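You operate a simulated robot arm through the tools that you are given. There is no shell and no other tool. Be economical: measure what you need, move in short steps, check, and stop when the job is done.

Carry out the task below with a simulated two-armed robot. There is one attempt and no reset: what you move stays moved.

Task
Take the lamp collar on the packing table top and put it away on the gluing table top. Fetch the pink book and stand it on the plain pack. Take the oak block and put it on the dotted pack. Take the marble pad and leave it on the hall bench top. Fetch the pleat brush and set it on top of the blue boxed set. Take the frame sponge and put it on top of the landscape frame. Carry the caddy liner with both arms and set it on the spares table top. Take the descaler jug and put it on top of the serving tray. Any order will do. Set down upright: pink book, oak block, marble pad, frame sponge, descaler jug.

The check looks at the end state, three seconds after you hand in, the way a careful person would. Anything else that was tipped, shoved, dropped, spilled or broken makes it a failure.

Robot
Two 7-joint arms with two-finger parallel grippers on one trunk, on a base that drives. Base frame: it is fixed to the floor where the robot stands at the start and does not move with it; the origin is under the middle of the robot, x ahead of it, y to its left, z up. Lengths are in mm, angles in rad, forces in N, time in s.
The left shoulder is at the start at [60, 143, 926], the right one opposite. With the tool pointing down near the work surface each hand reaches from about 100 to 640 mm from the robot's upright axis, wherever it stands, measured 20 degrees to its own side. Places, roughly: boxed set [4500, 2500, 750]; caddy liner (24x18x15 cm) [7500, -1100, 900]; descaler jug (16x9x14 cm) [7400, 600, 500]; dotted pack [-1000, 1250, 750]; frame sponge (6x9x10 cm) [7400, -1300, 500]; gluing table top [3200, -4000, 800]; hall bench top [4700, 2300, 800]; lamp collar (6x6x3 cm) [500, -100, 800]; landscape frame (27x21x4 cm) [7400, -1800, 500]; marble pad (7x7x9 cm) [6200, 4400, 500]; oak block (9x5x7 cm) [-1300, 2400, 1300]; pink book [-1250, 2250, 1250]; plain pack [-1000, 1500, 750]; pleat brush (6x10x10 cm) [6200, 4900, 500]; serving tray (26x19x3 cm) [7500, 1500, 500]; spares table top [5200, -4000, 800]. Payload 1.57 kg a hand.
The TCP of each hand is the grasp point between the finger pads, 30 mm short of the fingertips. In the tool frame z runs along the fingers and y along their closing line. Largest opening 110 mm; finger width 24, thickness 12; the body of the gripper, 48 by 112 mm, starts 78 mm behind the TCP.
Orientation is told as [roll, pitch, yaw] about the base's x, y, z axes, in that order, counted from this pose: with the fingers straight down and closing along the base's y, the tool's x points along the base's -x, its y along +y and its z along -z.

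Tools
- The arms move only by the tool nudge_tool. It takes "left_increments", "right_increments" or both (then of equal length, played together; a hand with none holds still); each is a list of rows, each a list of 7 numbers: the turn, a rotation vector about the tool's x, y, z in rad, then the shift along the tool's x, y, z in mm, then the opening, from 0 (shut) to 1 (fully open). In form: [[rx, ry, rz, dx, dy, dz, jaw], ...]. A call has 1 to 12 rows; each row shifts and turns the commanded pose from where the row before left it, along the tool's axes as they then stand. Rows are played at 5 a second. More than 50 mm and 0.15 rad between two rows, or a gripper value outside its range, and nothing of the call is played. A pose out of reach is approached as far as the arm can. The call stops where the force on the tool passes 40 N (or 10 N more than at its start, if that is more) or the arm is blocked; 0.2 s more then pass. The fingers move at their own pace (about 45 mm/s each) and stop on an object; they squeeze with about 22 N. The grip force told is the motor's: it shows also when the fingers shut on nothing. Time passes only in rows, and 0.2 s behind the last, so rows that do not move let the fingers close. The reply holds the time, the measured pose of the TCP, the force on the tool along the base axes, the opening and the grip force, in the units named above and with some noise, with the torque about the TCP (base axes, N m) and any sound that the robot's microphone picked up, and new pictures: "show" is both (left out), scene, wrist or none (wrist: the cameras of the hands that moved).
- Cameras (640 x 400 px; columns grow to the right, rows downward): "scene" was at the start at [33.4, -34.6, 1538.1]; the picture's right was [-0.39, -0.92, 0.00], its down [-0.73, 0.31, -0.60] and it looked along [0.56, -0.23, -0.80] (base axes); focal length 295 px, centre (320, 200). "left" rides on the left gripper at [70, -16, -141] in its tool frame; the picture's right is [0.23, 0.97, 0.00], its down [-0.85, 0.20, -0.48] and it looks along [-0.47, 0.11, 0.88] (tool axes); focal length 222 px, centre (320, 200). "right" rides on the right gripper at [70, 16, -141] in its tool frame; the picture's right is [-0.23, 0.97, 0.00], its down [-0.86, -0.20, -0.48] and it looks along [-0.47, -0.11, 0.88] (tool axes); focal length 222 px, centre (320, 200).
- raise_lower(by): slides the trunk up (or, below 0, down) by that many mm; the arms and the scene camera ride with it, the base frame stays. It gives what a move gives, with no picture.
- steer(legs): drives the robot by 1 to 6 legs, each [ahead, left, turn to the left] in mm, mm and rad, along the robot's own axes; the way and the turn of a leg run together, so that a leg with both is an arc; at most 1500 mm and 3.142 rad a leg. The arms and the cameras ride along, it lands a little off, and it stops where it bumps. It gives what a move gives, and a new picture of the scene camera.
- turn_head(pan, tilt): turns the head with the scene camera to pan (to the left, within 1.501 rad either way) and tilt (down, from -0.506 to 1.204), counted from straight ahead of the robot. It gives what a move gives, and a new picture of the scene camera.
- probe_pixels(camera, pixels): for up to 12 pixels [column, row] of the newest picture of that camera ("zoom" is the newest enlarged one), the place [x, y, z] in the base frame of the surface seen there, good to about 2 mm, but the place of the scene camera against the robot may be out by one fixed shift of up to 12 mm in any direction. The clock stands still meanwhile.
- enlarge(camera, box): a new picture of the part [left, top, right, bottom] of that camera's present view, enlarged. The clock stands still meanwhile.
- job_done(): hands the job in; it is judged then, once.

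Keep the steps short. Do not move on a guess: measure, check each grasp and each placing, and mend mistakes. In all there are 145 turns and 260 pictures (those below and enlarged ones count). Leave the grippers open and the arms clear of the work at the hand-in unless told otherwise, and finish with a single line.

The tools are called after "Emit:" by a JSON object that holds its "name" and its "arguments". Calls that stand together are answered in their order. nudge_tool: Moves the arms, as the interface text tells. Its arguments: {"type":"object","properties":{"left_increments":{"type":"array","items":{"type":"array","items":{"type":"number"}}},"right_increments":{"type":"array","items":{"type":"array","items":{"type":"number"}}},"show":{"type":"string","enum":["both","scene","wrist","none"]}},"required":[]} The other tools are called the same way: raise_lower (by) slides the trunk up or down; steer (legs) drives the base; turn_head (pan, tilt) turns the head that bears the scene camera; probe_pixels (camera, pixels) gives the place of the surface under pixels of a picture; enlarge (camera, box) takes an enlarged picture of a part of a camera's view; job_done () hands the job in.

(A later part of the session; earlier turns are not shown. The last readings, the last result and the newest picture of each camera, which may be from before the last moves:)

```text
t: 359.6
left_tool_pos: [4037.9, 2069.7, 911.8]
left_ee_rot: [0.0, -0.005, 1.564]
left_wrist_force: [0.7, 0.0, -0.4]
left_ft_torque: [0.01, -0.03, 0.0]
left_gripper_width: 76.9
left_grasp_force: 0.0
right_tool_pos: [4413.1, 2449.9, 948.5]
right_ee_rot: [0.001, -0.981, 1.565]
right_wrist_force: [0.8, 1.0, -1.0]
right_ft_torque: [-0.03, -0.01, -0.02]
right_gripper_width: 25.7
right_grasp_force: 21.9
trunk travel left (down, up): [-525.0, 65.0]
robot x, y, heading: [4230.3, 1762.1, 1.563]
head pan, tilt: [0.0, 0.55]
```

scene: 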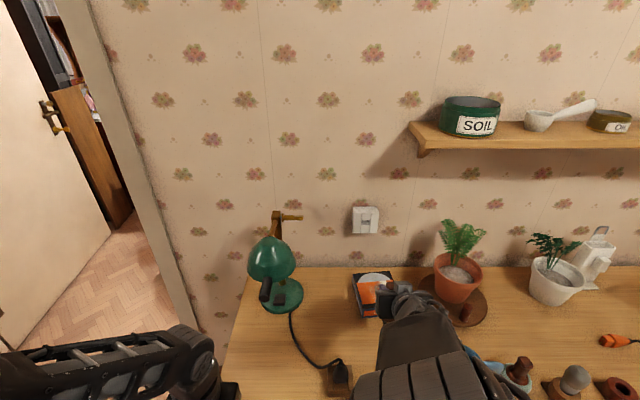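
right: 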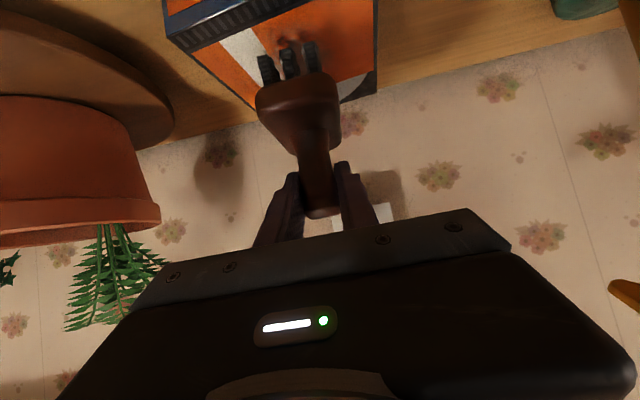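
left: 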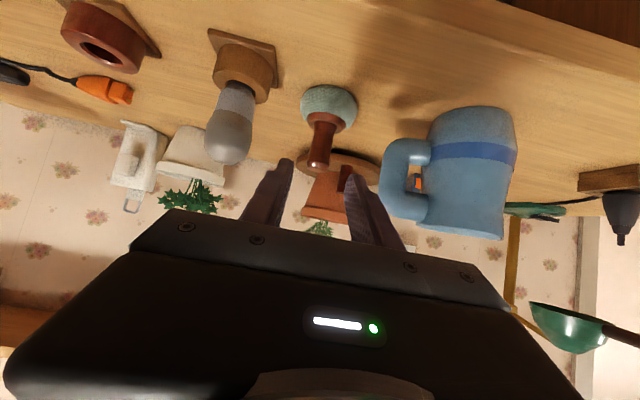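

Centred over the box. I lower 18 mm.

Emit:
{"name": "nudge_tool", "arguments": {"right_increments": [[0, 0, 0, 8, 0, 5.3, 0.05], [0, 0, 0, 7, 0, 4.7, 0.05], [0, 0, 0, 0, 0, 0, 0.05]], "show": "wrist"}}

```text
t: 360.4
left_tool_pos: [4037.3, 2069.6, 911.5]
left_ee_rot: [0.0, -0.006, 1.561]
left_wrist_force: [0.7, 0.0, 0.8]
left_ft_torque: [0.03, 0.01, 0.01]
left_gripper_width: 76.9
left_grasp_force: 0.1
right_tool_pos: [4413.3, 2450.4, 928.0]
right_ee_rot: [0.002, -0.982, 1.564]
right_wrist_force: [-0.5, 0.6, -1.2]
right_ft_torque: [0.01, -0.02, 0.0]
right_gripper_width: 25.6
right_grasp_force: 22.3
trunk travel left (down, up): [-525.0, 65.0]
robot x, y, heading: [4228.3, 1766.4, 1.57]
head pan, tilt: [0.0, 0.55]
```

right: 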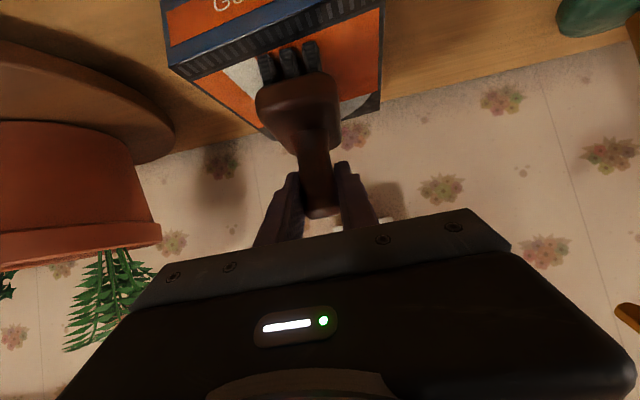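

Emit:
{"name": "probe_pixels", "arguments": {"camera": "right", "pixels": [[268, 78], [310, 62], [310, 45], [264, 60], [378, 102], [262, 128], [375, 30], [185, 75], [285, 50]]}}

```text
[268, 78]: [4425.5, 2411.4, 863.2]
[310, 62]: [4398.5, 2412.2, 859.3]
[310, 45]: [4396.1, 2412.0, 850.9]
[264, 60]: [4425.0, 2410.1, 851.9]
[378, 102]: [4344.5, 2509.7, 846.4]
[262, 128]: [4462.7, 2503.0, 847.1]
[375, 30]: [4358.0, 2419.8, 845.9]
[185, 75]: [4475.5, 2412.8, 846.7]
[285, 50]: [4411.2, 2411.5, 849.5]
```

Bristles are ~3 mm above the box top (846), brush spans y≈2406–2506 on a box reaching to ~2510. I lower 3.5 mm, open, and retreat.

Emit:
{"name": "nudge_tool", "arguments": {"right_increments": [[0, 0, 0, 2, 0, 0.5, 0.05], [0, 0, 0, 1.8, 0, 0.5, 0.05], [0, 0, 0, 0, 0, 0, 0.05], [0, 0, 0, 0, 0, 0, 0.4], [0, 0, 0, 0, 0, 0, 0.4], [0, 0, 0, 0, 0, 0, 0.4], [0, 0, 0, 0, 0, -30, 0.4], [0, 0, 0, 0, 0, -40, 0.4], [0, 0, 0, 0, 0, -40, 0.4], [0, 0, 0, 0, 0, 0, 0.4]]}}

```text
t: 362.6
left_tool_pos: [4036.3, 2070.6, 910.9]
left_ee_rot: [-0.001, -0.006, 1.561]
left_wrist_force: [0.4, 0.2, 0.4]
left_ft_torque: [-0.05, 0.0, -0.02]
left_gripper_width: 77.2
left_grasp_force: 0.1
right_tool_pos: [4412.6, 2357.8, 985.1]
right_ee_rot: [0.002, -0.981, 1.563]
right_wrist_force: [0.3, 0.1, 0.4]
right_ft_torque: [0.04, 0.02, 0.0]
right_gripper_width: 43.9
right_grasp_force: 0.1
trunk travel left (down, up): [-525.0, 65.0]
robot x, y, heading: [4232.3, 1764.9, 1.568]
head pan, tilt: [0.0, 0.55]
```

scene: 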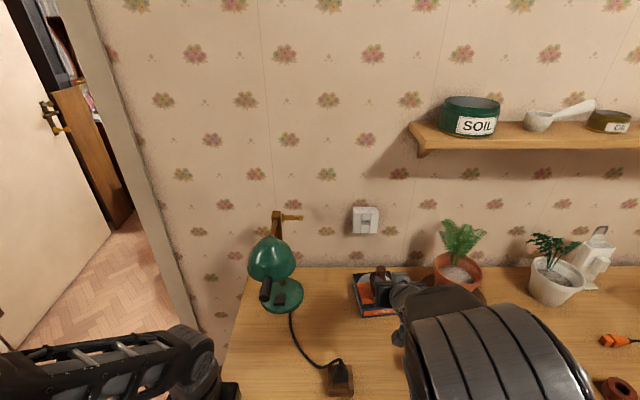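
right: 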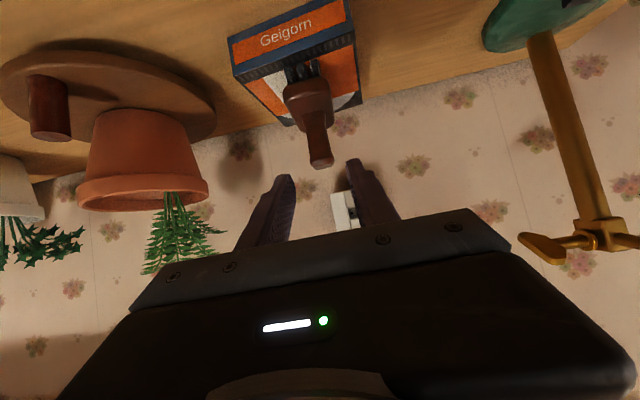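

Brush stands on the blue box. I back off, tuck the right hand, turn to face -x and look along the hall for the last two items.

Emit:
{"name": "steer", "arguments": {"legs": [[-330, 0, 0]]}}

Emit:
{"name": "nudge_tool", "arguments": {"right_increments": [[0, 0.12, 0, 25, 0, -30, 0.7], [0, 0.12, 0, 25, 0, -30, 0.7], [0, 0.12, 0, 25, 0, -25, 0.7], [0, 0.12, 0, 30, 0, -20, 0.7], [0, 0.12, 0, 30, 0, -10, 0.7], [0, 0.12, 0, 30, 0, 0, 0.7], [0, 0.13, 0, 30, 0, 0, 0.7], [0, 0.13, 0, 30, 0, 0, 1]], "show": "none"}}

Emit:
{"name": "steer", "arguments": {"legs": [[0, 0, 1.571]]}}

Emit:
{"name": "turn_head", "arguments": {"pan": 0.0, "tilt": 0.3}}

Emit:
{"name": "probe_pixels", "arguments": {"camera": "scene", "pixels": [[320, 230], [250, 250], [400, 250], [200, 200], [320, 180], [320, 150], [450, 230], [500, 200], [150, 230], [380, 200], [280, 300], [420, 300]]}}

```text
t: 364.8
left_tool_pos: [4035.9, 1739.6, 911.9]
left_ee_rot: [0.001, -0.004, 1.558]
left_wrist_force: [0.6, 0.0, -0.3]
left_ft_torque: [0.05, 0.03, 0.02]
left_gripper_width: 77.1
left_grasp_force: 0.0
right_tool_pos: [4412.3, 2025.3, 986.4]
right_ee_rot: [0.002, -0.983, 1.56]
right_wrist_force: [-0.5, -0.9, 0.2]
right_ft_torque: [0.02, 0.03, -0.01]
right_gripper_width: 44.1
right_grasp_force: 0.2
trunk travel left (down, up): [-525.0, 65.0]
robot x, y, heading: [4228.9, 1433.8, 1.562]
head pan, tilt: [0.0, 0.55]
```

scene: 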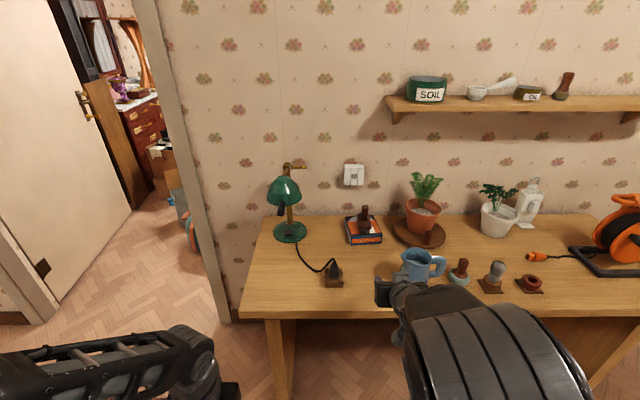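

```text
t: 366.6
left_tool_pos: [4036.1, 1739.9, 912.1]
left_ee_rot: [0.001, -0.006, 1.559]
left_wrist_force: [-0.5, 0.2, 0.7]
left_ft_torque: [0.02, -0.03, -0.01]
left_gripper_width: 76.9
left_grasp_force: 0.0
right_tool_pos: [4410.2, 1757.1, 953.4]
right_ee_rot: [0.0, 0.003, 1.562]
right_wrist_force: [0.0, 0.1, 0.3]
right_ft_torque: [-0.02, 0.03, 0.02]
right_gripper_width: 109.6
right_grasp_force: 0.6
trunk travel left (down, up): [-525.0, 65.0]
robot x, y, heading: [4228.8, 1431.2, 1.556]
head pan, tilt: [0.0, 0.55]
```

```text
t: 370.9
left_tool_pos: [3922.6, 1241.0, 911.4]
left_ee_rot: [-0.001, -0.006, 3.131]
left_wrist_force: [0.0, 0.2, -0.7]
left_ft_torque: [0.01, 0.03, 0.01]
left_gripper_width: 77.3
left_grasp_force: 0.1
right_tool_pos: [3902.4, 1615.6, 954.9]
right_ee_rot: [0.0, -0.001, 3.136]
right_wrist_force: [-0.1, 0.8, -0.2]
right_ft_torque: [-0.05, -0.03, 0.0]
right_gripper_width: 109.8
right_grasp_force: 0.1
trunk travel left (down, up): [-525.0, 65.0]
robot x, y, heading: [4224.9, 1435.0, 3.13]
head pan, tilt: [0.0, 0.55]
```

scene: 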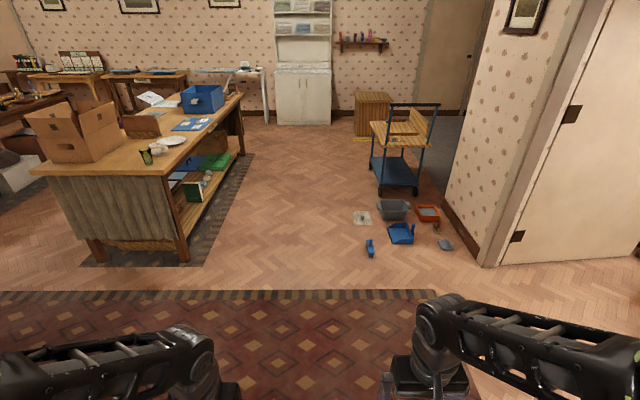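

```text
t: 371.6
left_tool_pos: [3922.5, 1240.4, 911.5]
left_ee_rot: [0.001, -0.004, 3.133]
left_wrist_force: [-0.1, 1.0, 0.3]
left_ft_torque: [-0.02, -0.01, 0.02]
left_gripper_width: 77.3
left_grasp_force: 0.1
right_tool_pos: [3903.5, 1615.0, 953.7]
right_ee_rot: [0.0, 0.0, 3.135]
right_wrist_force: [-0.3, -0.4, -0.4]
right_ft_torque: [0.01, 0.05, 0.03]
right_gripper_width: 110.0
right_grasp_force: 0.0
trunk travel left (down, up): [-525.0, 65.0]
robot x, y, heading: [4231.5, 1433.5, 3.133]
head pan, tilt: [0.0, 0.3]
```

scene: 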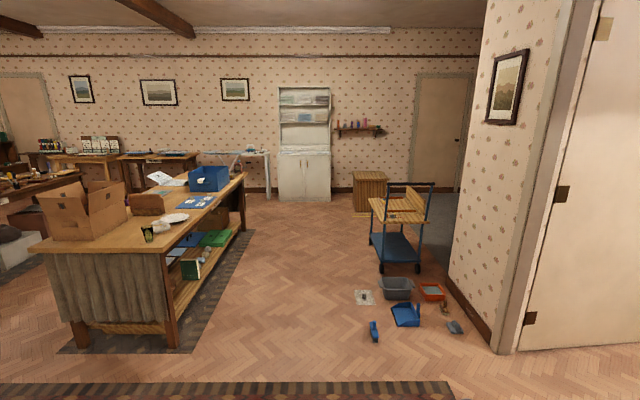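

```text
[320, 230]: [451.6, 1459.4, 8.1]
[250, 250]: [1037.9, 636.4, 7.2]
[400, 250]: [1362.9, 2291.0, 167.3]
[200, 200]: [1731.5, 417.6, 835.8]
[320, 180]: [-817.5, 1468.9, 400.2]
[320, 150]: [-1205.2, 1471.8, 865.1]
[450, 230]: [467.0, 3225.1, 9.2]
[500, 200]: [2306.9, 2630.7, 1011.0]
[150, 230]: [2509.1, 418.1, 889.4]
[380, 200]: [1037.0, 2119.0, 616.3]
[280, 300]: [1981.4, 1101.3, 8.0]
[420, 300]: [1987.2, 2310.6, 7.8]
```

The way ahead along y≈1435 is free. I drive 3500 mm ahead and look at the white dresser and the wall shelf.

Emit:
{"name": "steer", "arguments": {"legs": [[1300, 0, 0], [1200, 0, 0.008], [1100, 0, 0]]}}

Emit:
{"name": "turn_head", "arguments": {"pan": -0.3, "tilt": 0.2}}

```text
t: 389.2
left_tool_pos: [302.6, 1265.8, 910.9]
left_ee_rot: [0.001, -0.006, 3.134]
left_wrist_force: [0.2, 0.1, 0.1]
left_ft_torque: [-0.01, 0.0, 0.0]
left_gripper_width: 76.9
left_grasp_force: 0.0
right_tool_pos: [280.9, 1638.1, 954.1]
right_ee_rot: [0.0, 0.0, 3.137]
right_wrist_force: [-0.5, -0.1, -0.6]
right_ft_torque: [0.04, -0.03, -0.02]
right_gripper_width: 110.1
right_grasp_force: 0.0
trunk travel left (down, up): [-525.0, 65.0]
robot x, y, heading: [605.8, 1459.7, 3.136]
head pan, tilt: [0.0, 0.3]
```

scene: 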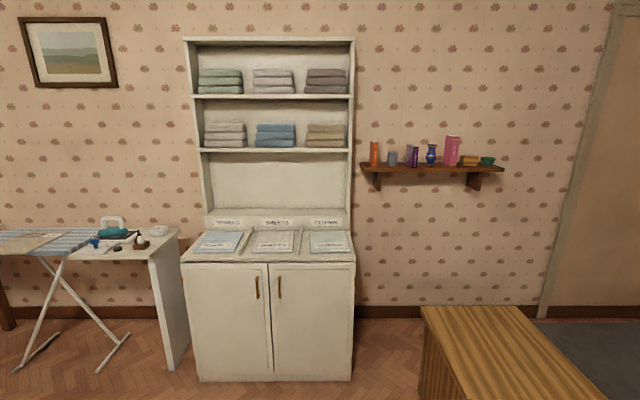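

```text
t: 390.0
left_tool_pos: [301.7, 1265.6, 911.0]
left_ee_rot: [0.0, -0.005, 3.136]
left_wrist_force: [0.2, -0.2, -0.3]
left_ft_torque: [-0.02, -0.01, 0.02]
left_gripper_width: 76.8
left_grasp_force: 0.1
right_tool_pos: [282.0, 1638.5, 954.8]
right_ee_rot: [-0.001, 0.001, 3.138]
right_wrist_force: [0.0, 0.5, 0.8]
right_ft_torque: [0.01, 0.02, -0.01]
right_gripper_width: 110.1
right_grasp_force: 0.1
trunk travel left (down, up): [-525.0, 65.0]
robot x, y, heading: [607.0, 1458.7, 3.136]
head pan, tilt: [-0.3, 0.201]
```

scene: 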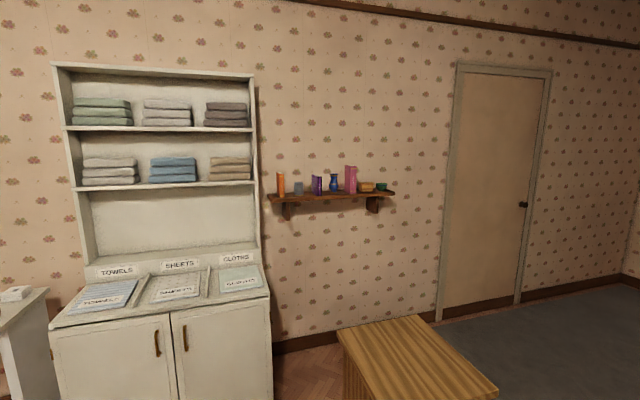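

I zoom the wall shelf and the packs on the dresser.

Emit:
{"name": "enlarge", "arguments": {"camera": "scene", "box": [260, 150, 410, 220]}}

Emit:
{"name": "enlarge", "arguments": {"camera": "scene", "box": [50, 240, 280, 340]}}

Emit:
{"name": "probe_pixels", "arguments": {"camera": "scene", "pixels": [[351, 180], [367, 188], [381, 187], [268, 198], [395, 193], [333, 183], [105, 295], [178, 288], [240, 280], [420, 325], [345, 335], [495, 390]]}}

```text
4.27 times, centred on (335, 185) of scene
```

zoom: 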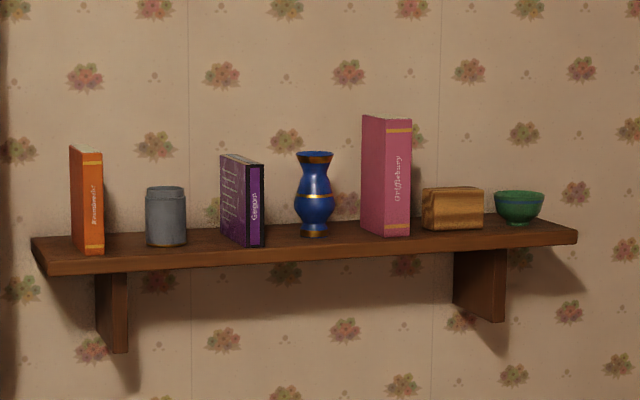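

```text
2.78 times, centred on (165, 290) of scene
```

zoom: 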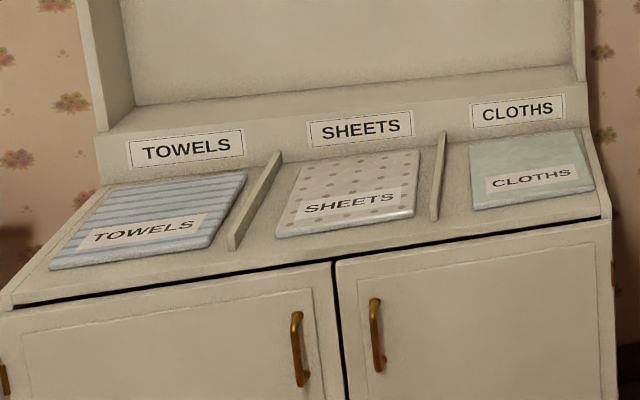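

```text
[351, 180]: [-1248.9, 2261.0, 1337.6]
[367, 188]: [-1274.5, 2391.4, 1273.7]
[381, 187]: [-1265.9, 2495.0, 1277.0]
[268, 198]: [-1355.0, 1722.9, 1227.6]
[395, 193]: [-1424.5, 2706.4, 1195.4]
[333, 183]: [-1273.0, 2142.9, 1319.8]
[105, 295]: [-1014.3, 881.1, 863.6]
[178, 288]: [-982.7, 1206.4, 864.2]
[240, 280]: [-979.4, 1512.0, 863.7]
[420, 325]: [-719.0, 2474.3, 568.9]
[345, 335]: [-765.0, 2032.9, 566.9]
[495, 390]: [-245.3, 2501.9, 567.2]
```

Pink book at (-1249,2261) and oak block at (-1275,2391) stand on the wall shelf (top z≈1230); plain pack = CLOTHS bay (-979,1512), dotted pack = SHEETS bay (-983,1206), tops ≈857. A crate (x -765…-245, y 2033…2502) blocks the front, so I go to its far side: strafe right to y≈2830, then ahead to x≈-780, trunk up.

Emit:
{"name": "steer", "arguments": {"legs": [[0, 690, 0], [0, 690, 0.005], [900, 0, 0]]}}

Emit:
{"name": "raise_lower", "arguments": {"by": 65}}

Emit:
{"name": "turn_head", "arguments": {"pan": 0.3, "tilt": 0.3}}

```text
t: 393.8
left_tool_pos: [314.4, 566.3, 912.2]
left_ee_rot: [0.002, -0.006, -3.128]
left_wrist_force: [0.3, -0.8, 0.4]
left_ft_torque: [-0.01, 0.01, -0.01]
left_gripper_width: 77.0
left_grasp_force: 0.1
right_tool_pos: [285.0, 938.2, 953.6]
right_ee_rot: [0.007, -0.001, -3.123]
right_wrist_force: [0.4, 0.1, -0.1]
right_ft_torque: [0.01, 0.01, -0.02]
right_gripper_width: 110.0
right_grasp_force: 0.1
trunk travel left (down, up): [-525.0, 65.0]
robot x, y, heading: [615.7, 760.6, -3.124]
head pan, tilt: [-0.3, 0.201]
stopped in leg 1: the robot was blocked; the commanded pose is now the measured one
```

scene: 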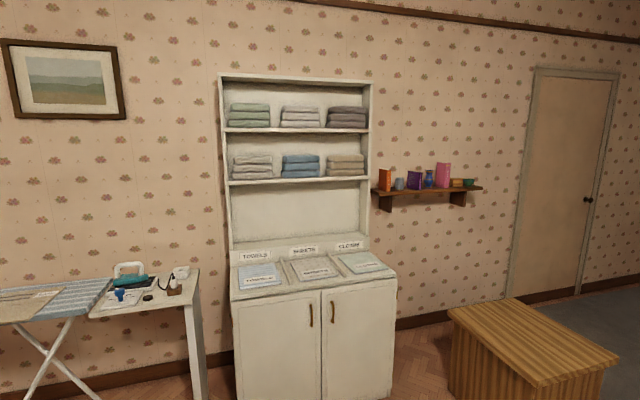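

```text
t: 395.1
left_tool_pos: [310.4, 566.7, 920.2]
left_ee_rot: [0.001, -0.003, -3.127]
left_wrist_force: [-0.4, 0.3, 0.2]
left_ft_torque: [0.04, 0.01, 0.0]
left_gripper_width: 77.1
left_grasp_force: 0.1
right_tool_pos: [283.7, 938.7, 964.7]
right_ee_rot: [0.001, 0.004, -3.124]
right_wrist_force: [0.6, 1.3, -0.5]
right_ft_torque: [0.01, 0.02, 0.03]
right_gripper_width: 110.3
right_grasp_force: 0.2
trunk travel left (down, up): [-538.0, 52.0]
robot x, y, heading: [610.3, 766.7, -3.12]
head pan, tilt: [-0.3, 0.201]
stopped: the arm was blocked; the commanded pose is now the measured one
```

```text
t: 396.1
left_tool_pos: [310.8, 565.2, 921.7]
left_ee_rot: [0.004, -0.002, -3.127]
left_wrist_force: [0.8, -1.0, -0.5]
left_ft_torque: [-0.03, 0.01, 0.0]
left_gripper_width: 77.1
left_grasp_force: 0.0
right_tool_pos: [283.3, 938.4, 963.5]
right_ee_rot: [0.006, 0.003, -3.123]
right_wrist_force: [-0.7, -0.5, 0.6]
right_ft_torque: [0.01, -0.02, -0.02]
right_gripper_width: 109.8
right_grasp_force: 0.1
trunk travel left (down, up): [-538.0, 52.0]
robot x, y, heading: [612.8, 764.5, -3.123]
head pan, tilt: [0.3, 0.3]
```

scene: 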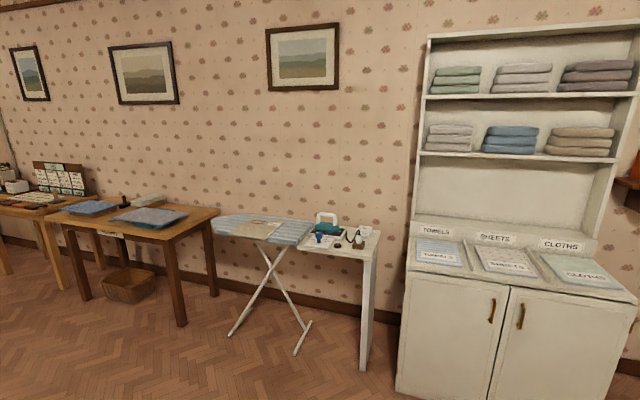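

I used the wrong sign and bumped the packing table side. I look left to see what is touched before moving.

Emit:
{"name": "turn_head", "arguments": {"pan": 1.45, "tilt": 0.75}}

```text
t: 397.4
left_tool_pos: [311.5, 565.8, 921.5]
left_ee_rot: [0.003, -0.001, -3.127]
left_wrist_force: [-0.2, 0.2, 0.2]
left_ft_torque: [0.03, 0.0, 0.04]
left_gripper_width: 77.0
left_grasp_force: 0.1
right_tool_pos: [282.2, 938.5, 963.5]
right_ee_rot: [0.004, 0.004, -3.121]
right_wrist_force: [-0.1, -0.3, -0.4]
right_ft_torque: [-0.03, 0.0, -0.02]
right_gripper_width: 110.1
right_grasp_force: 0.2
trunk travel left (down, up): [-538.0, 52.0]
robot x, y, heading: [616.9, 762.4, -3.124]
head pan, tilt: [1.45, 0.75]
```

scene: 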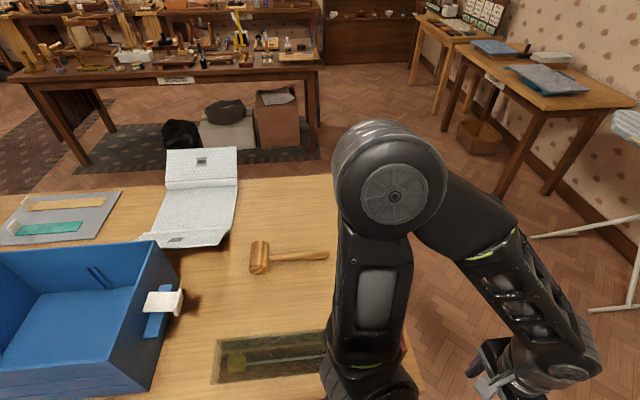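

The left elbow hangs over the table's corner items (red box). I undo in reverse: lower the trunk by 13 mm, then strafe right 60 mm slowly and look again.

Emit:
{"name": "raise_lower", "arguments": {"by": -13}}

Emit:
{"name": "steer", "arguments": {"legs": [[0, -250, 0]]}}

Emit:
{"name": "enlarge", "arguments": {"camera": "scene", "box": [160, 200, 480, 400]}}

```text
t: 398.1
left_tool_pos: [313.7, 565.3, 914.3]
left_ee_rot: [0.005, -0.005, -3.125]
left_wrist_force: [-0.5, 0.3, 0.1]
left_ft_torque: [0.01, -0.04, -0.01]
left_gripper_width: 77.3
left_grasp_force: 0.1
right_tool_pos: [285.3, 939.2, 955.0]
right_ee_rot: [0.005, -0.001, -3.122]
right_wrist_force: [1.4, -0.3, -0.4]
right_ft_torque: [0.02, 0.0, -0.01]
right_gripper_width: 110.1
right_grasp_force: 0.0
trunk travel left (down, up): [-525.0, 65.0]
robot x, y, heading: [613.2, 762.9, -3.12]
head pan, tilt: [1.45, 0.75]
```

```text
t: 399.9
left_tool_pos: [308.5, 820.1, 911.4]
left_ee_rot: [-0.001, -0.005, -3.127]
left_wrist_force: [0.4, -0.2, -0.2]
left_ft_torque: [-0.05, 0.0, -0.02]
left_gripper_width: 77.0
left_grasp_force: 0.0
right_tool_pos: [279.2, 1194.1, 953.8]
right_ee_rot: [0.001, 0.001, -3.124]
right_wrist_force: [0.2, -0.7, -0.5]
right_ft_torque: [-0.01, 0.02, -0.01]
right_gripper_width: 110.1
right_grasp_force: 0.0
trunk travel left (down, up): [-525.0, 65.0]
robot x, y, heading: [608.9, 1017.1, -3.126]
head pan, tilt: [1.45, 0.75]
```

scene: 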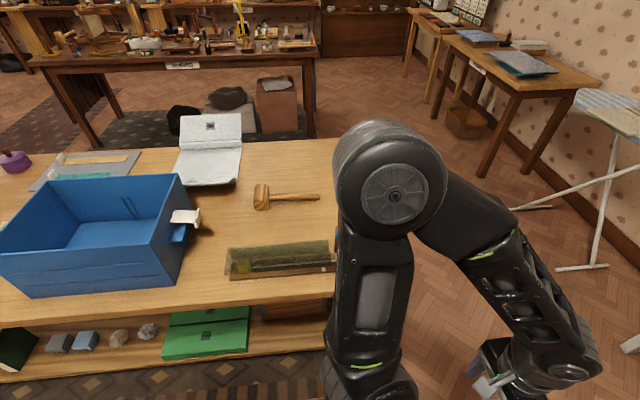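

```text
2.00 times, centred on (320, 300) of scene
```

zoom: 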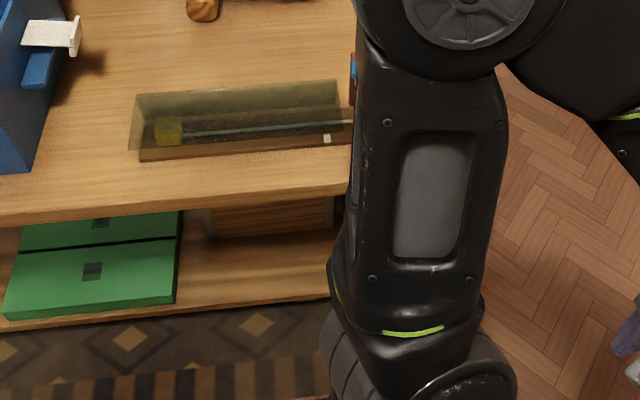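

I strafe on to y≈2830 with the head looking back at the packing table, to verify the red box.

Emit:
{"name": "steer", "arguments": {"legs": [[0, -900, -0.016], [0, -915, 0]]}}

Emit:
{"name": "turn_head", "arguments": {"pan": 1.45, "tilt": 0.3}}

Emit:
{"name": "enlarge", "arguments": {"camera": "scene", "box": [180, 130, 440, 290]}}

```text
t: 405.0
left_tool_pos: [289.2, 1731.2, 911.2]
left_ee_rot: [0.001, -0.005, -3.123]
left_wrist_force: [-0.6, -0.4, 0.7]
left_ft_torque: [0.05, 0.03, -0.02]
left_gripper_width: 77.0
left_grasp_force: 0.1
right_tool_pos: [260.7, 2103.9, 953.3]
right_ee_rot: [0.0, 0.0, -3.123]
right_wrist_force: [-0.8, 0.2, -0.5]
right_ft_torque: [-0.02, 0.0, 0.01]
right_gripper_width: 110.0
right_grasp_force: 0.0
trunk travel left (down, up): [-525.0, 65.0]
robot x, y, heading: [591.5, 1933.0, -3.119]
head pan, tilt: [1.45, 0.75]
stopped in leg 2: the robot was blocked; the commanded pose is now the measured one
```

scene: 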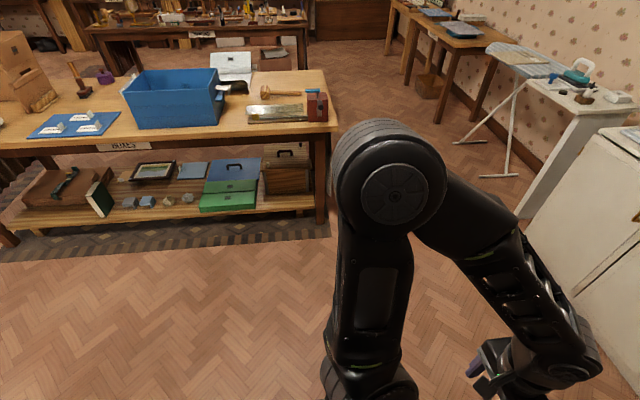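

```text
t: 405.9
left_tool_pos: [289.2, 1731.0, 911.6]
left_ee_rot: [0.0, -0.005, -3.124]
left_wrist_force: [-0.3, 0.5, -0.8]
left_ft_torque: [-0.02, -0.01, 0.0]
left_gripper_width: 77.4
left_grasp_force: 0.1
right_tool_pos: [259.6, 2104.2, 953.6]
right_ee_rot: [0.0, 0.0, -3.123]
right_wrist_force: [0.9, -1.0, -0.5]
right_ft_torque: [0.03, -0.05, -0.01]
right_gripper_width: 109.9
right_grasp_force: 0.1
trunk travel left (down, up): [-525.0, 65.0]
robot x, y, heading: [590.4, 1933.3, -3.124]
head pan, tilt: [1.45, 0.3]
```

scene: 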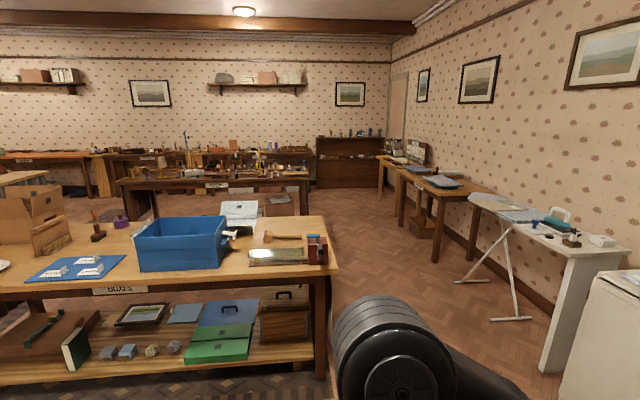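

```text
2.46 times, centred on (310, 210) of scene
```

zoom: 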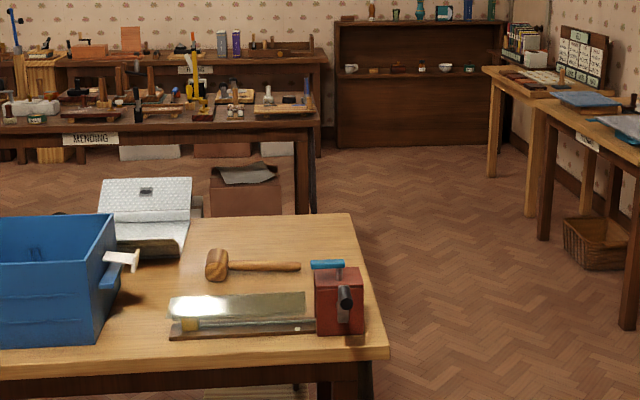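

The table items look in place. But I was blocked again at y=1933 — probably the blue trolley on my right-rear. I look right.

Emit:
{"name": "turn_head", "arguments": {"pan": -1.5, "tilt": 0.6}}

Emit:
{"name": "probe_pixels", "arguments": {"camera": "scene", "pixels": [[320, 200], [200, 200], [440, 200], [320, 120], [200, 120], [440, 120], [320, 280], [200, 280], [440, 280], [560, 200], [560, 280], [80, 200]]}}

```text
t: 408.4
left_tool_pos: [290.1, 1730.7, 909.8]
left_ee_rot: [-0.002, -0.005, -3.124]
left_wrist_force: [-1.2, 0.1, 0.1]
left_ft_torque: [-0.02, 0.02, 0.0]
left_gripper_width: 76.9
left_grasp_force: 0.1
right_tool_pos: [259.7, 2104.2, 954.5]
right_ee_rot: [-0.001, -0.001, -3.122]
right_wrist_force: [0.3, -0.1, -0.2]
right_ft_torque: [0.04, -0.01, 0.01]
right_gripper_width: 110.1
right_grasp_force: 0.1
trunk travel left (down, up): [-525.0, 65.0]
robot x, y, heading: [593.3, 1932.4, -3.121]
head pan, tilt: [-1.499, 0.6]
```

scene: 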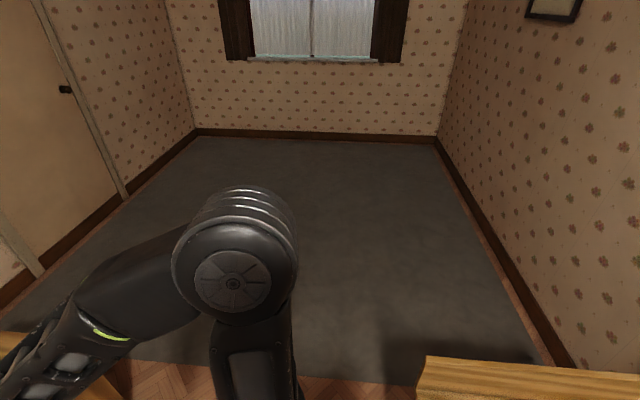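

```text
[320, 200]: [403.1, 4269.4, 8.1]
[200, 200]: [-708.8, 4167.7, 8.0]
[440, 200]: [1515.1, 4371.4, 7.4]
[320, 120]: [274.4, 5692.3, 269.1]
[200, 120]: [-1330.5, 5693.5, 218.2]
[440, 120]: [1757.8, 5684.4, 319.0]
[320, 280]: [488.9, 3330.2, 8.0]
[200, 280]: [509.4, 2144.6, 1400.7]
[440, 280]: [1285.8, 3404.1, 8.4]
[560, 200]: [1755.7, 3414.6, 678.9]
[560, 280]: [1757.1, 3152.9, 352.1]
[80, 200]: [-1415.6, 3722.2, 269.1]
```

The trolley's wooden top is at the lower right. I probe its corner, then move ahead 220 mm (away from it) before strafing.

Emit:
{"name": "probe_pixels", "arguments": {"camera": "scene", "pixels": [[430, 362], [420, 395], [620, 380], [500, 368], [560, 390]]}}

Emit:
{"name": "steer", "arguments": {"legs": [[250, 25, -0.02], [0, -915, 0]]}}

Emit:
{"name": "turn_head", "arguments": {"pan": 0.5, "tilt": 0.35}}

```text
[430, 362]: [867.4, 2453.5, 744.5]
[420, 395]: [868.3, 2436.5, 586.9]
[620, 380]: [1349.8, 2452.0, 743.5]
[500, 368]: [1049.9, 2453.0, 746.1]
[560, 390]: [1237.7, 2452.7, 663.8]
```

```text
t: 414.8
left_tool_pos: [35.2, 2645.2, 910.3]
left_ee_rot: [0.0, -0.004, 3.131]
left_wrist_force: [0.4, 0.8, 0.0]
left_ft_torque: [-0.01, -0.02, 0.0]
left_gripper_width: 76.9
left_grasp_force: 0.1
right_tool_pos: [19.0, 3018.3, 952.9]
right_ee_rot: [0.002, -0.001, 3.132]
right_wrist_force: [0.6, 0.7, -0.1]
right_ft_torque: [-0.02, 0.01, 0.01]
right_gripper_width: 110.0
right_grasp_force: 0.0
trunk travel left (down, up): [-525.0, 65.0]
robot x, y, heading: [344.8, 2837.4, 3.133]
head pan, tilt: [-1.499, 0.6]
```

scene: 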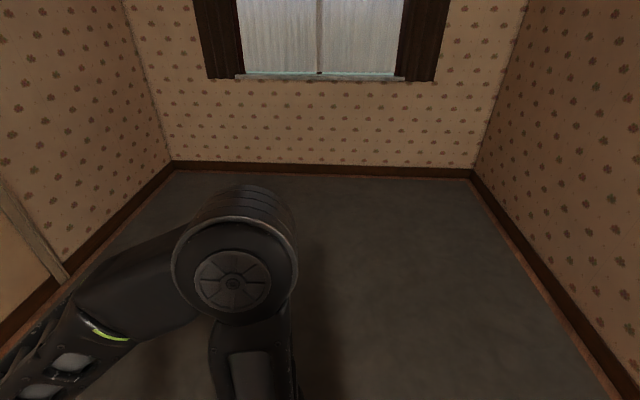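

```text
t: 416.7
left_tool_pos: [35.6, 2645.7, 911.1]
left_ee_rot: [-0.001, -0.005, 3.131]
left_wrist_force: [0.7, 0.0, 0.7]
left_ft_torque: [-0.04, -0.03, 0.03]
left_gripper_width: 77.0
left_grasp_force: 0.1
right_tool_pos: [18.0, 3018.8, 952.5]
right_ee_rot: [0.0, 0.002, 3.133]
right_wrist_force: [0.8, 0.9, -0.7]
right_ft_torque: [0.0, 0.04, 0.0]
right_gripper_width: 109.9
right_grasp_force: 0.1
trunk travel left (down, up): [-525.0, 65.0]
robot x, y, heading: [343.3, 2839.5, 3.131]
head pan, tilt: [0.499, 0.351]
```

scene: 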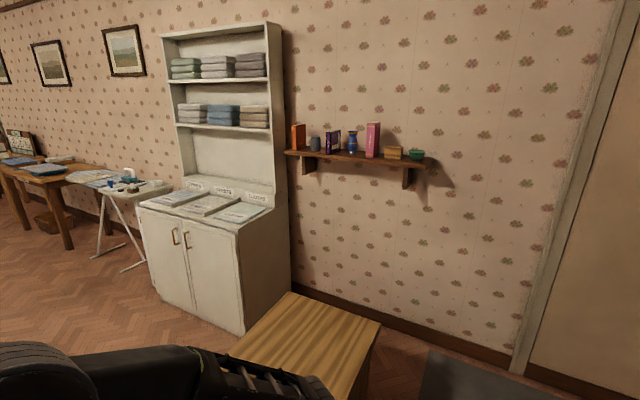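

Trolley stands square; the way to the shelf is clear. I drive ahead 800 mm, raise the trunk fully, and raise/pitch the left hand to 1.2 rad at about shelf height.

Emit:
{"name": "steer", "arguments": {"legs": [[830, 0, 0.008]]}}

Emit:
{"name": "raise_lower", "arguments": {"by": 64}}

Emit:
{"name": "nudge_tool", "arguments": {"left_increments": [[0, 0, 0, 0, 0, -48, 1], [0, 0, 0, 0, 0, -48, 1], [0, 0, 0, -10, 0, -48, 1], [0, 0, 0, -10, 0, -48, 1], [0, -0.15, 0, -15, 5, -20, 1], [0, -0.15, 0, -15, 5, -20, 1], [0, -0.15, 0, -15, 5, -20, 1], [0, -0.15, 0, -20, 5, -10, 1], [0, -0.15, 0, -20, 5, 0, 1], [0, -0.15, 0, -20, 5, 0, 1], [0, -0.15, 0, -20, 5, 0, 1], [0, -0.15, 0, -20, 5, 0, 1]]}}

```text
t: 421.2
left_tool_pos: [-809.0, 2646.4, 911.1]
left_ee_rot: [0.0, -0.002, 3.139]
left_wrist_force: [-0.1, -0.4, 0.2]
left_ft_torque: [-0.02, -0.03, 0.03]
left_gripper_width: 77.1
left_grasp_force: 0.0
right_tool_pos: [-831.6, 3018.9, 953.8]
right_ee_rot: [0.002, -0.001, 3.142]
right_wrist_force: [0.5, 0.7, 0.3]
right_ft_torque: [0.03, 0.0, 0.05]
right_gripper_width: 110.0
right_grasp_force: 0.1
trunk travel left (down, up): [-525.0, 65.0]
robot x, y, heading: [-510.5, 2837.8, -3.141]
head pan, tilt: [0.499, 0.351]
```

scene: 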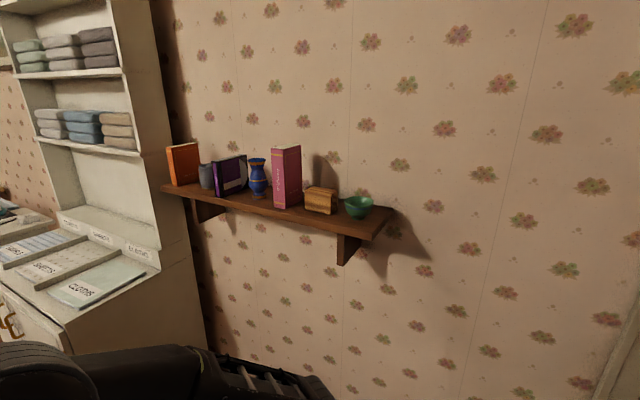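

```text
t: 422.2
left_tool_pos: [-808.9, 2647.3, 974.5]
left_ee_rot: [-0.001, -0.004, 3.137]
left_wrist_force: [0.2, 0.3, 0.1]
left_ft_torque: [-0.05, 0.0, -0.02]
left_gripper_width: 77.0
left_grasp_force: 0.2
right_tool_pos: [-830.9, 3019.3, 1018.0]
right_ee_rot: [-0.001, 0.0, 3.141]
right_wrist_force: [-0.6, -0.8, -0.1]
right_ft_torque: [-0.01, 0.01, 0.0]
right_gripper_width: 110.2
right_grasp_force: 0.1
trunk travel left (down, up): [-589.0, 1.0]
robot x, y, heading: [-503.8, 2843.7, -3.141]
head pan, tilt: [0.499, 0.351]
```

```text
t: 424.8
left_tool_pos: [-932.7, 2606.3, 1306.7]
left_ee_rot: [0.001, -1.206, 3.139]
left_wrist_force: [0.4, 1.1, -0.3]
left_ft_torque: [-0.01, 0.03, -0.01]
left_gripper_width: 110.2
left_grasp_force: 0.1
right_tool_pos: [-830.4, 3019.8, 1018.1]
right_ee_rot: [-0.001, 0.001, 3.142]
right_wrist_force: [0.5, 0.1, -0.3]
right_ft_torque: [0.03, 0.01, -0.01]
right_gripper_width: 110.0
right_grasp_force: 0.0
trunk travel left (down, up): [-589.0, 1.0]
robot x, y, heading: [-506.6, 2840.4, -3.141]
head pan, tilt: [0.499, 0.351]
```

scene: 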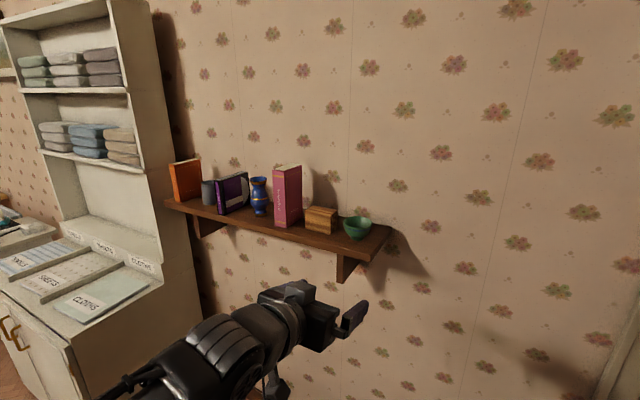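
left: 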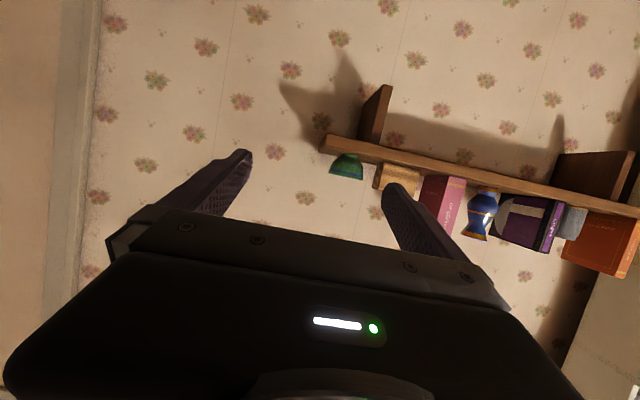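

The arm reaches shelf height well. I measure book, block, bowl and shelf precisely from the wrist camera.

Emit:
{"name": "enlarge", "arguments": {"camera": "left", "box": [310, 120, 510, 245]}}

Emit:
{"name": "probe_pixels", "arguments": {"camera": "zoom", "pixels": [[115, 170], [60, 165], [170, 175], [210, 150], [342, 165], [355, 220], [430, 280], [475, 200], [420, 250], [495, 190], [520, 250], [220, 135]]}}

Emit:
{"name": "probe_pixels", "arguments": {"camera": "scene", "pixels": [[300, 180], [300, 225], [276, 170], [276, 220], [308, 222], [336, 228], [312, 212], [336, 214], [345, 225], [275, 235], [266, 185], [372, 225]]}}

```text
3.20 times, centred on (410, 182) of left
```

zoom: 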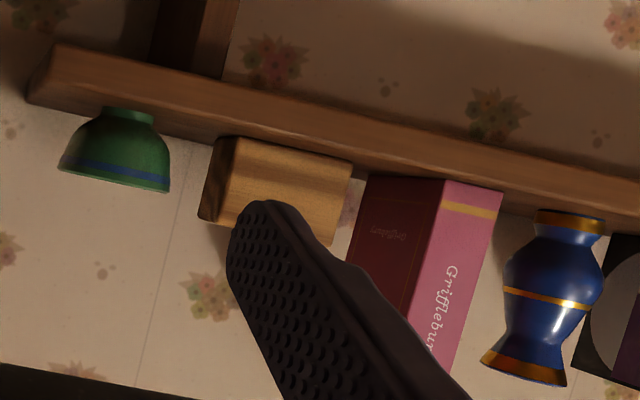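

```text
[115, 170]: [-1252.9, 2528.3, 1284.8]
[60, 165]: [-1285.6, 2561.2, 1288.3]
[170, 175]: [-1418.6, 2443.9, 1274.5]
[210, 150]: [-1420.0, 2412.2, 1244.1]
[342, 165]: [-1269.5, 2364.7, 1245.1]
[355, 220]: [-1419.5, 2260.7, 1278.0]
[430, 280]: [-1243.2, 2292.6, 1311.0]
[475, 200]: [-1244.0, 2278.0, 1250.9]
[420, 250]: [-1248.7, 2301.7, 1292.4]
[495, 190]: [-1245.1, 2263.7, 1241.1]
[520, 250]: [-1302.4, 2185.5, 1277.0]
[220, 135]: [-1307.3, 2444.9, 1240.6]
```

```text
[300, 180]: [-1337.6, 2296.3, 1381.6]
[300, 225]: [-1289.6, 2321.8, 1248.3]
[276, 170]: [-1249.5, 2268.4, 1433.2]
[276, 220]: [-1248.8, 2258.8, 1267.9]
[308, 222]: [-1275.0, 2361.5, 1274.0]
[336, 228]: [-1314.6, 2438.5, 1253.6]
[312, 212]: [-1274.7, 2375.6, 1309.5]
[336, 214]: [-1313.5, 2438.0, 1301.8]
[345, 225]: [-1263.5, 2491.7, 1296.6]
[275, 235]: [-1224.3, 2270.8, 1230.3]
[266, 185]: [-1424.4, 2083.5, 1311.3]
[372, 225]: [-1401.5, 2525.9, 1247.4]
```

Block: front x≈-1270, y 2360–2445, z 1240–1303; bowl starts at y≈2488; book: y 2258–2301, spine x≈-1245, z 1240–1436. I drive 220 mm ahead and shift the left hand 204 mm left to y≈2402, z≈1280.

Emit:
{"name": "steer", "arguments": {"legs": [[220, 0, 0]]}}

Emit:
{"name": "nudge_tool", "arguments": {"left_increments": [[0, 0, 0, 5, 41, 2, 1], [0, 0, 0, 5, 41, 2, 1], [0, 0, 0, 5, 41, 2, 1], [0, 0, 0, 5, 41, 2, 1], [0, 0, 0, 5, 40, 2, 1], [0, 0, 0, 0, 0, 0, 1]]}}

Emit:
{"name": "probe_pixels", "arguments": {"camera": "left", "pixels": [[320, 150], [320, 130], [300, 150], [340, 150], [280, 140], [360, 150], [380, 140], [250, 130], [400, 130], [320, 170]]}}

```text
t: 426.5
left_tool_pos: [-1153.5, 2604.5, 1306.3]
left_ee_rot: [-0.002, -1.204, 3.142]
left_wrist_force: [0.1, -0.5, -0.2]
left_ft_torque: [0.02, -0.04, -0.01]
left_gripper_width: 110.3
left_grasp_force: 0.1
right_tool_pos: [-1053.1, 3018.9, 1016.7]
right_ee_rot: [0.0, 0.0, -3.142]
right_wrist_force: [-0.6, 0.8, 0.9]
right_ft_torque: [0.01, -0.02, 0.02]
right_gripper_width: 110.1
right_grasp_force: 0.0
trunk travel left (down, up): [-589.0, 1.0]
robot x, y, heading: [-728.2, 2840.0, -3.14]
head pan, tilt: [0.499, 0.351]
```

scene: 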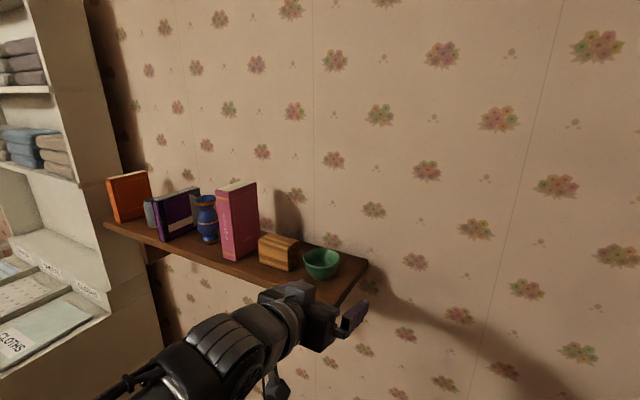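

```text
t: 427.9
left_tool_pos: [-1152.7, 2402.9, 1278.8]
left_ee_rot: [-0.001, -1.205, 3.14]
left_wrist_force: [-0.2, 0.8, 0.1]
left_ft_torque: [0.02, 0.03, -0.01]
left_gripper_width: 109.9
left_grasp_force: 0.1
right_tool_pos: [-1051.7, 3019.2, 1018.1]
right_ee_rot: [0.001, 0.001, -3.141]
right_wrist_force: [0.7, -0.5, 0.4]
right_ft_torque: [-0.03, 0.01, -0.01]
right_gripper_width: 109.9
right_grasp_force: 0.1
trunk travel left (down, up): [-589.0, 1.0]
robot x, y, heading: [-727.7, 2841.6, -3.136]
head pan, tilt: [0.499, 0.351]
```

scene: 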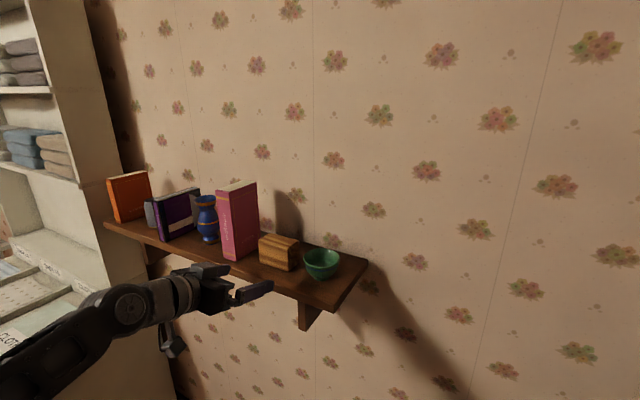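
left: 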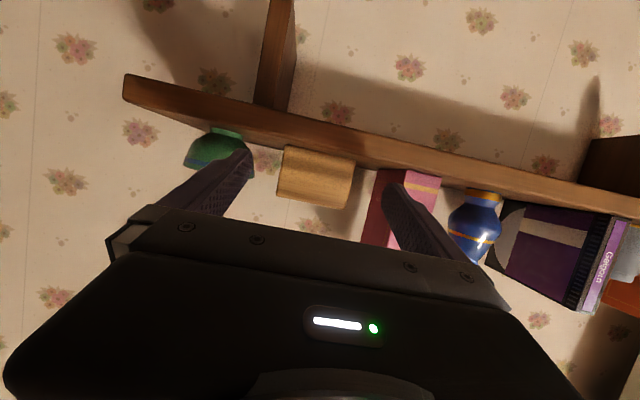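

```text
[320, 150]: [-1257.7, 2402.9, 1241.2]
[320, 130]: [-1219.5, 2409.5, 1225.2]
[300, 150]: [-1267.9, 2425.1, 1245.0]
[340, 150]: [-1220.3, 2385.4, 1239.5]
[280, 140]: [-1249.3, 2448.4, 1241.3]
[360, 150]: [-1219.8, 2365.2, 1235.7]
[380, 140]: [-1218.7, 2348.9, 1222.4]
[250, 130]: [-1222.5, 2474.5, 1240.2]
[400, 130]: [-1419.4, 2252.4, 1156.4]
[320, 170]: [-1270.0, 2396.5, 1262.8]
```

Block is centred at y≈2402 between the fingers. I advance 139 mm straight in and close.

Emit:
{"name": "nudge_tool", "arguments": {"left_increments": [[0, 0, 0, -12.4, 0, 32.4, 0.96], [0, 0, 0, -12.4, 0, 32.4, 0.96], [0, 0, 0, -12.4, 0, 32.4, 0.96], [0, 0, 0, -12.4, 0, 32.4, 0.96], [0, 0, 0, 0, 0, 0, 0.96], [0, 0, 0, 0, 0, 0, 0.6], [0, 0, 0, 0, 0, 0, 0.5], [0, 0, 0, 0, 0, 0, 0.5], [0, 0, 0, 0, 0, 0, 0.5]]}}

```text
t: 429.9
left_tool_pos: [-1293.1, 2399.7, 1280.7]
left_ee_rot: [-0.001, -1.203, 3.14]
left_wrist_force: [-2.1, -1.3, 2.4]
left_ft_torque: [-0.06, 0.09, 0.02]
left_gripper_width: 89.5
left_grasp_force: 22.1
right_tool_pos: [-1051.9, 3019.4, 1017.7]
right_ee_rot: [-0.001, 0.0, -3.142]
right_wrist_force: [0.8, -0.6, 0.4]
right_ft_torque: [-0.01, 0.01, 0.01]
right_gripper_width: 109.9
right_grasp_force: 0.1
trunk travel left (down, up): [-589.0, 1.0]
robot x, y, heading: [-725.2, 2838.8, -3.14]
head pan, tilt: [0.499, 0.351]
```

scene: 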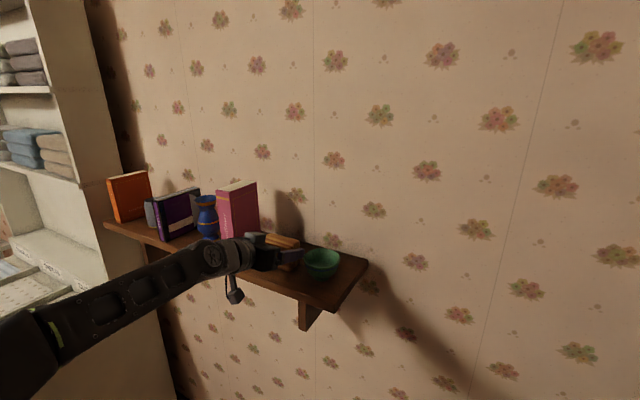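
left: 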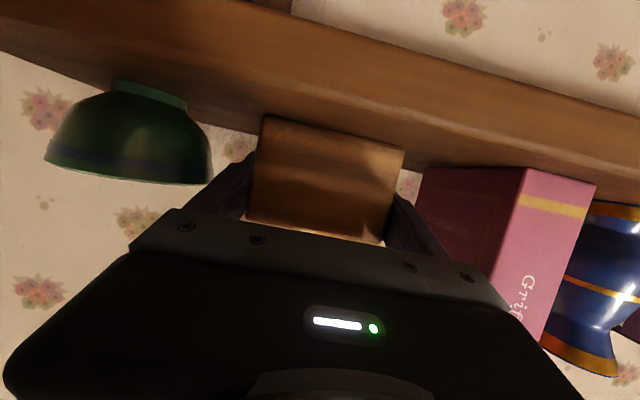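

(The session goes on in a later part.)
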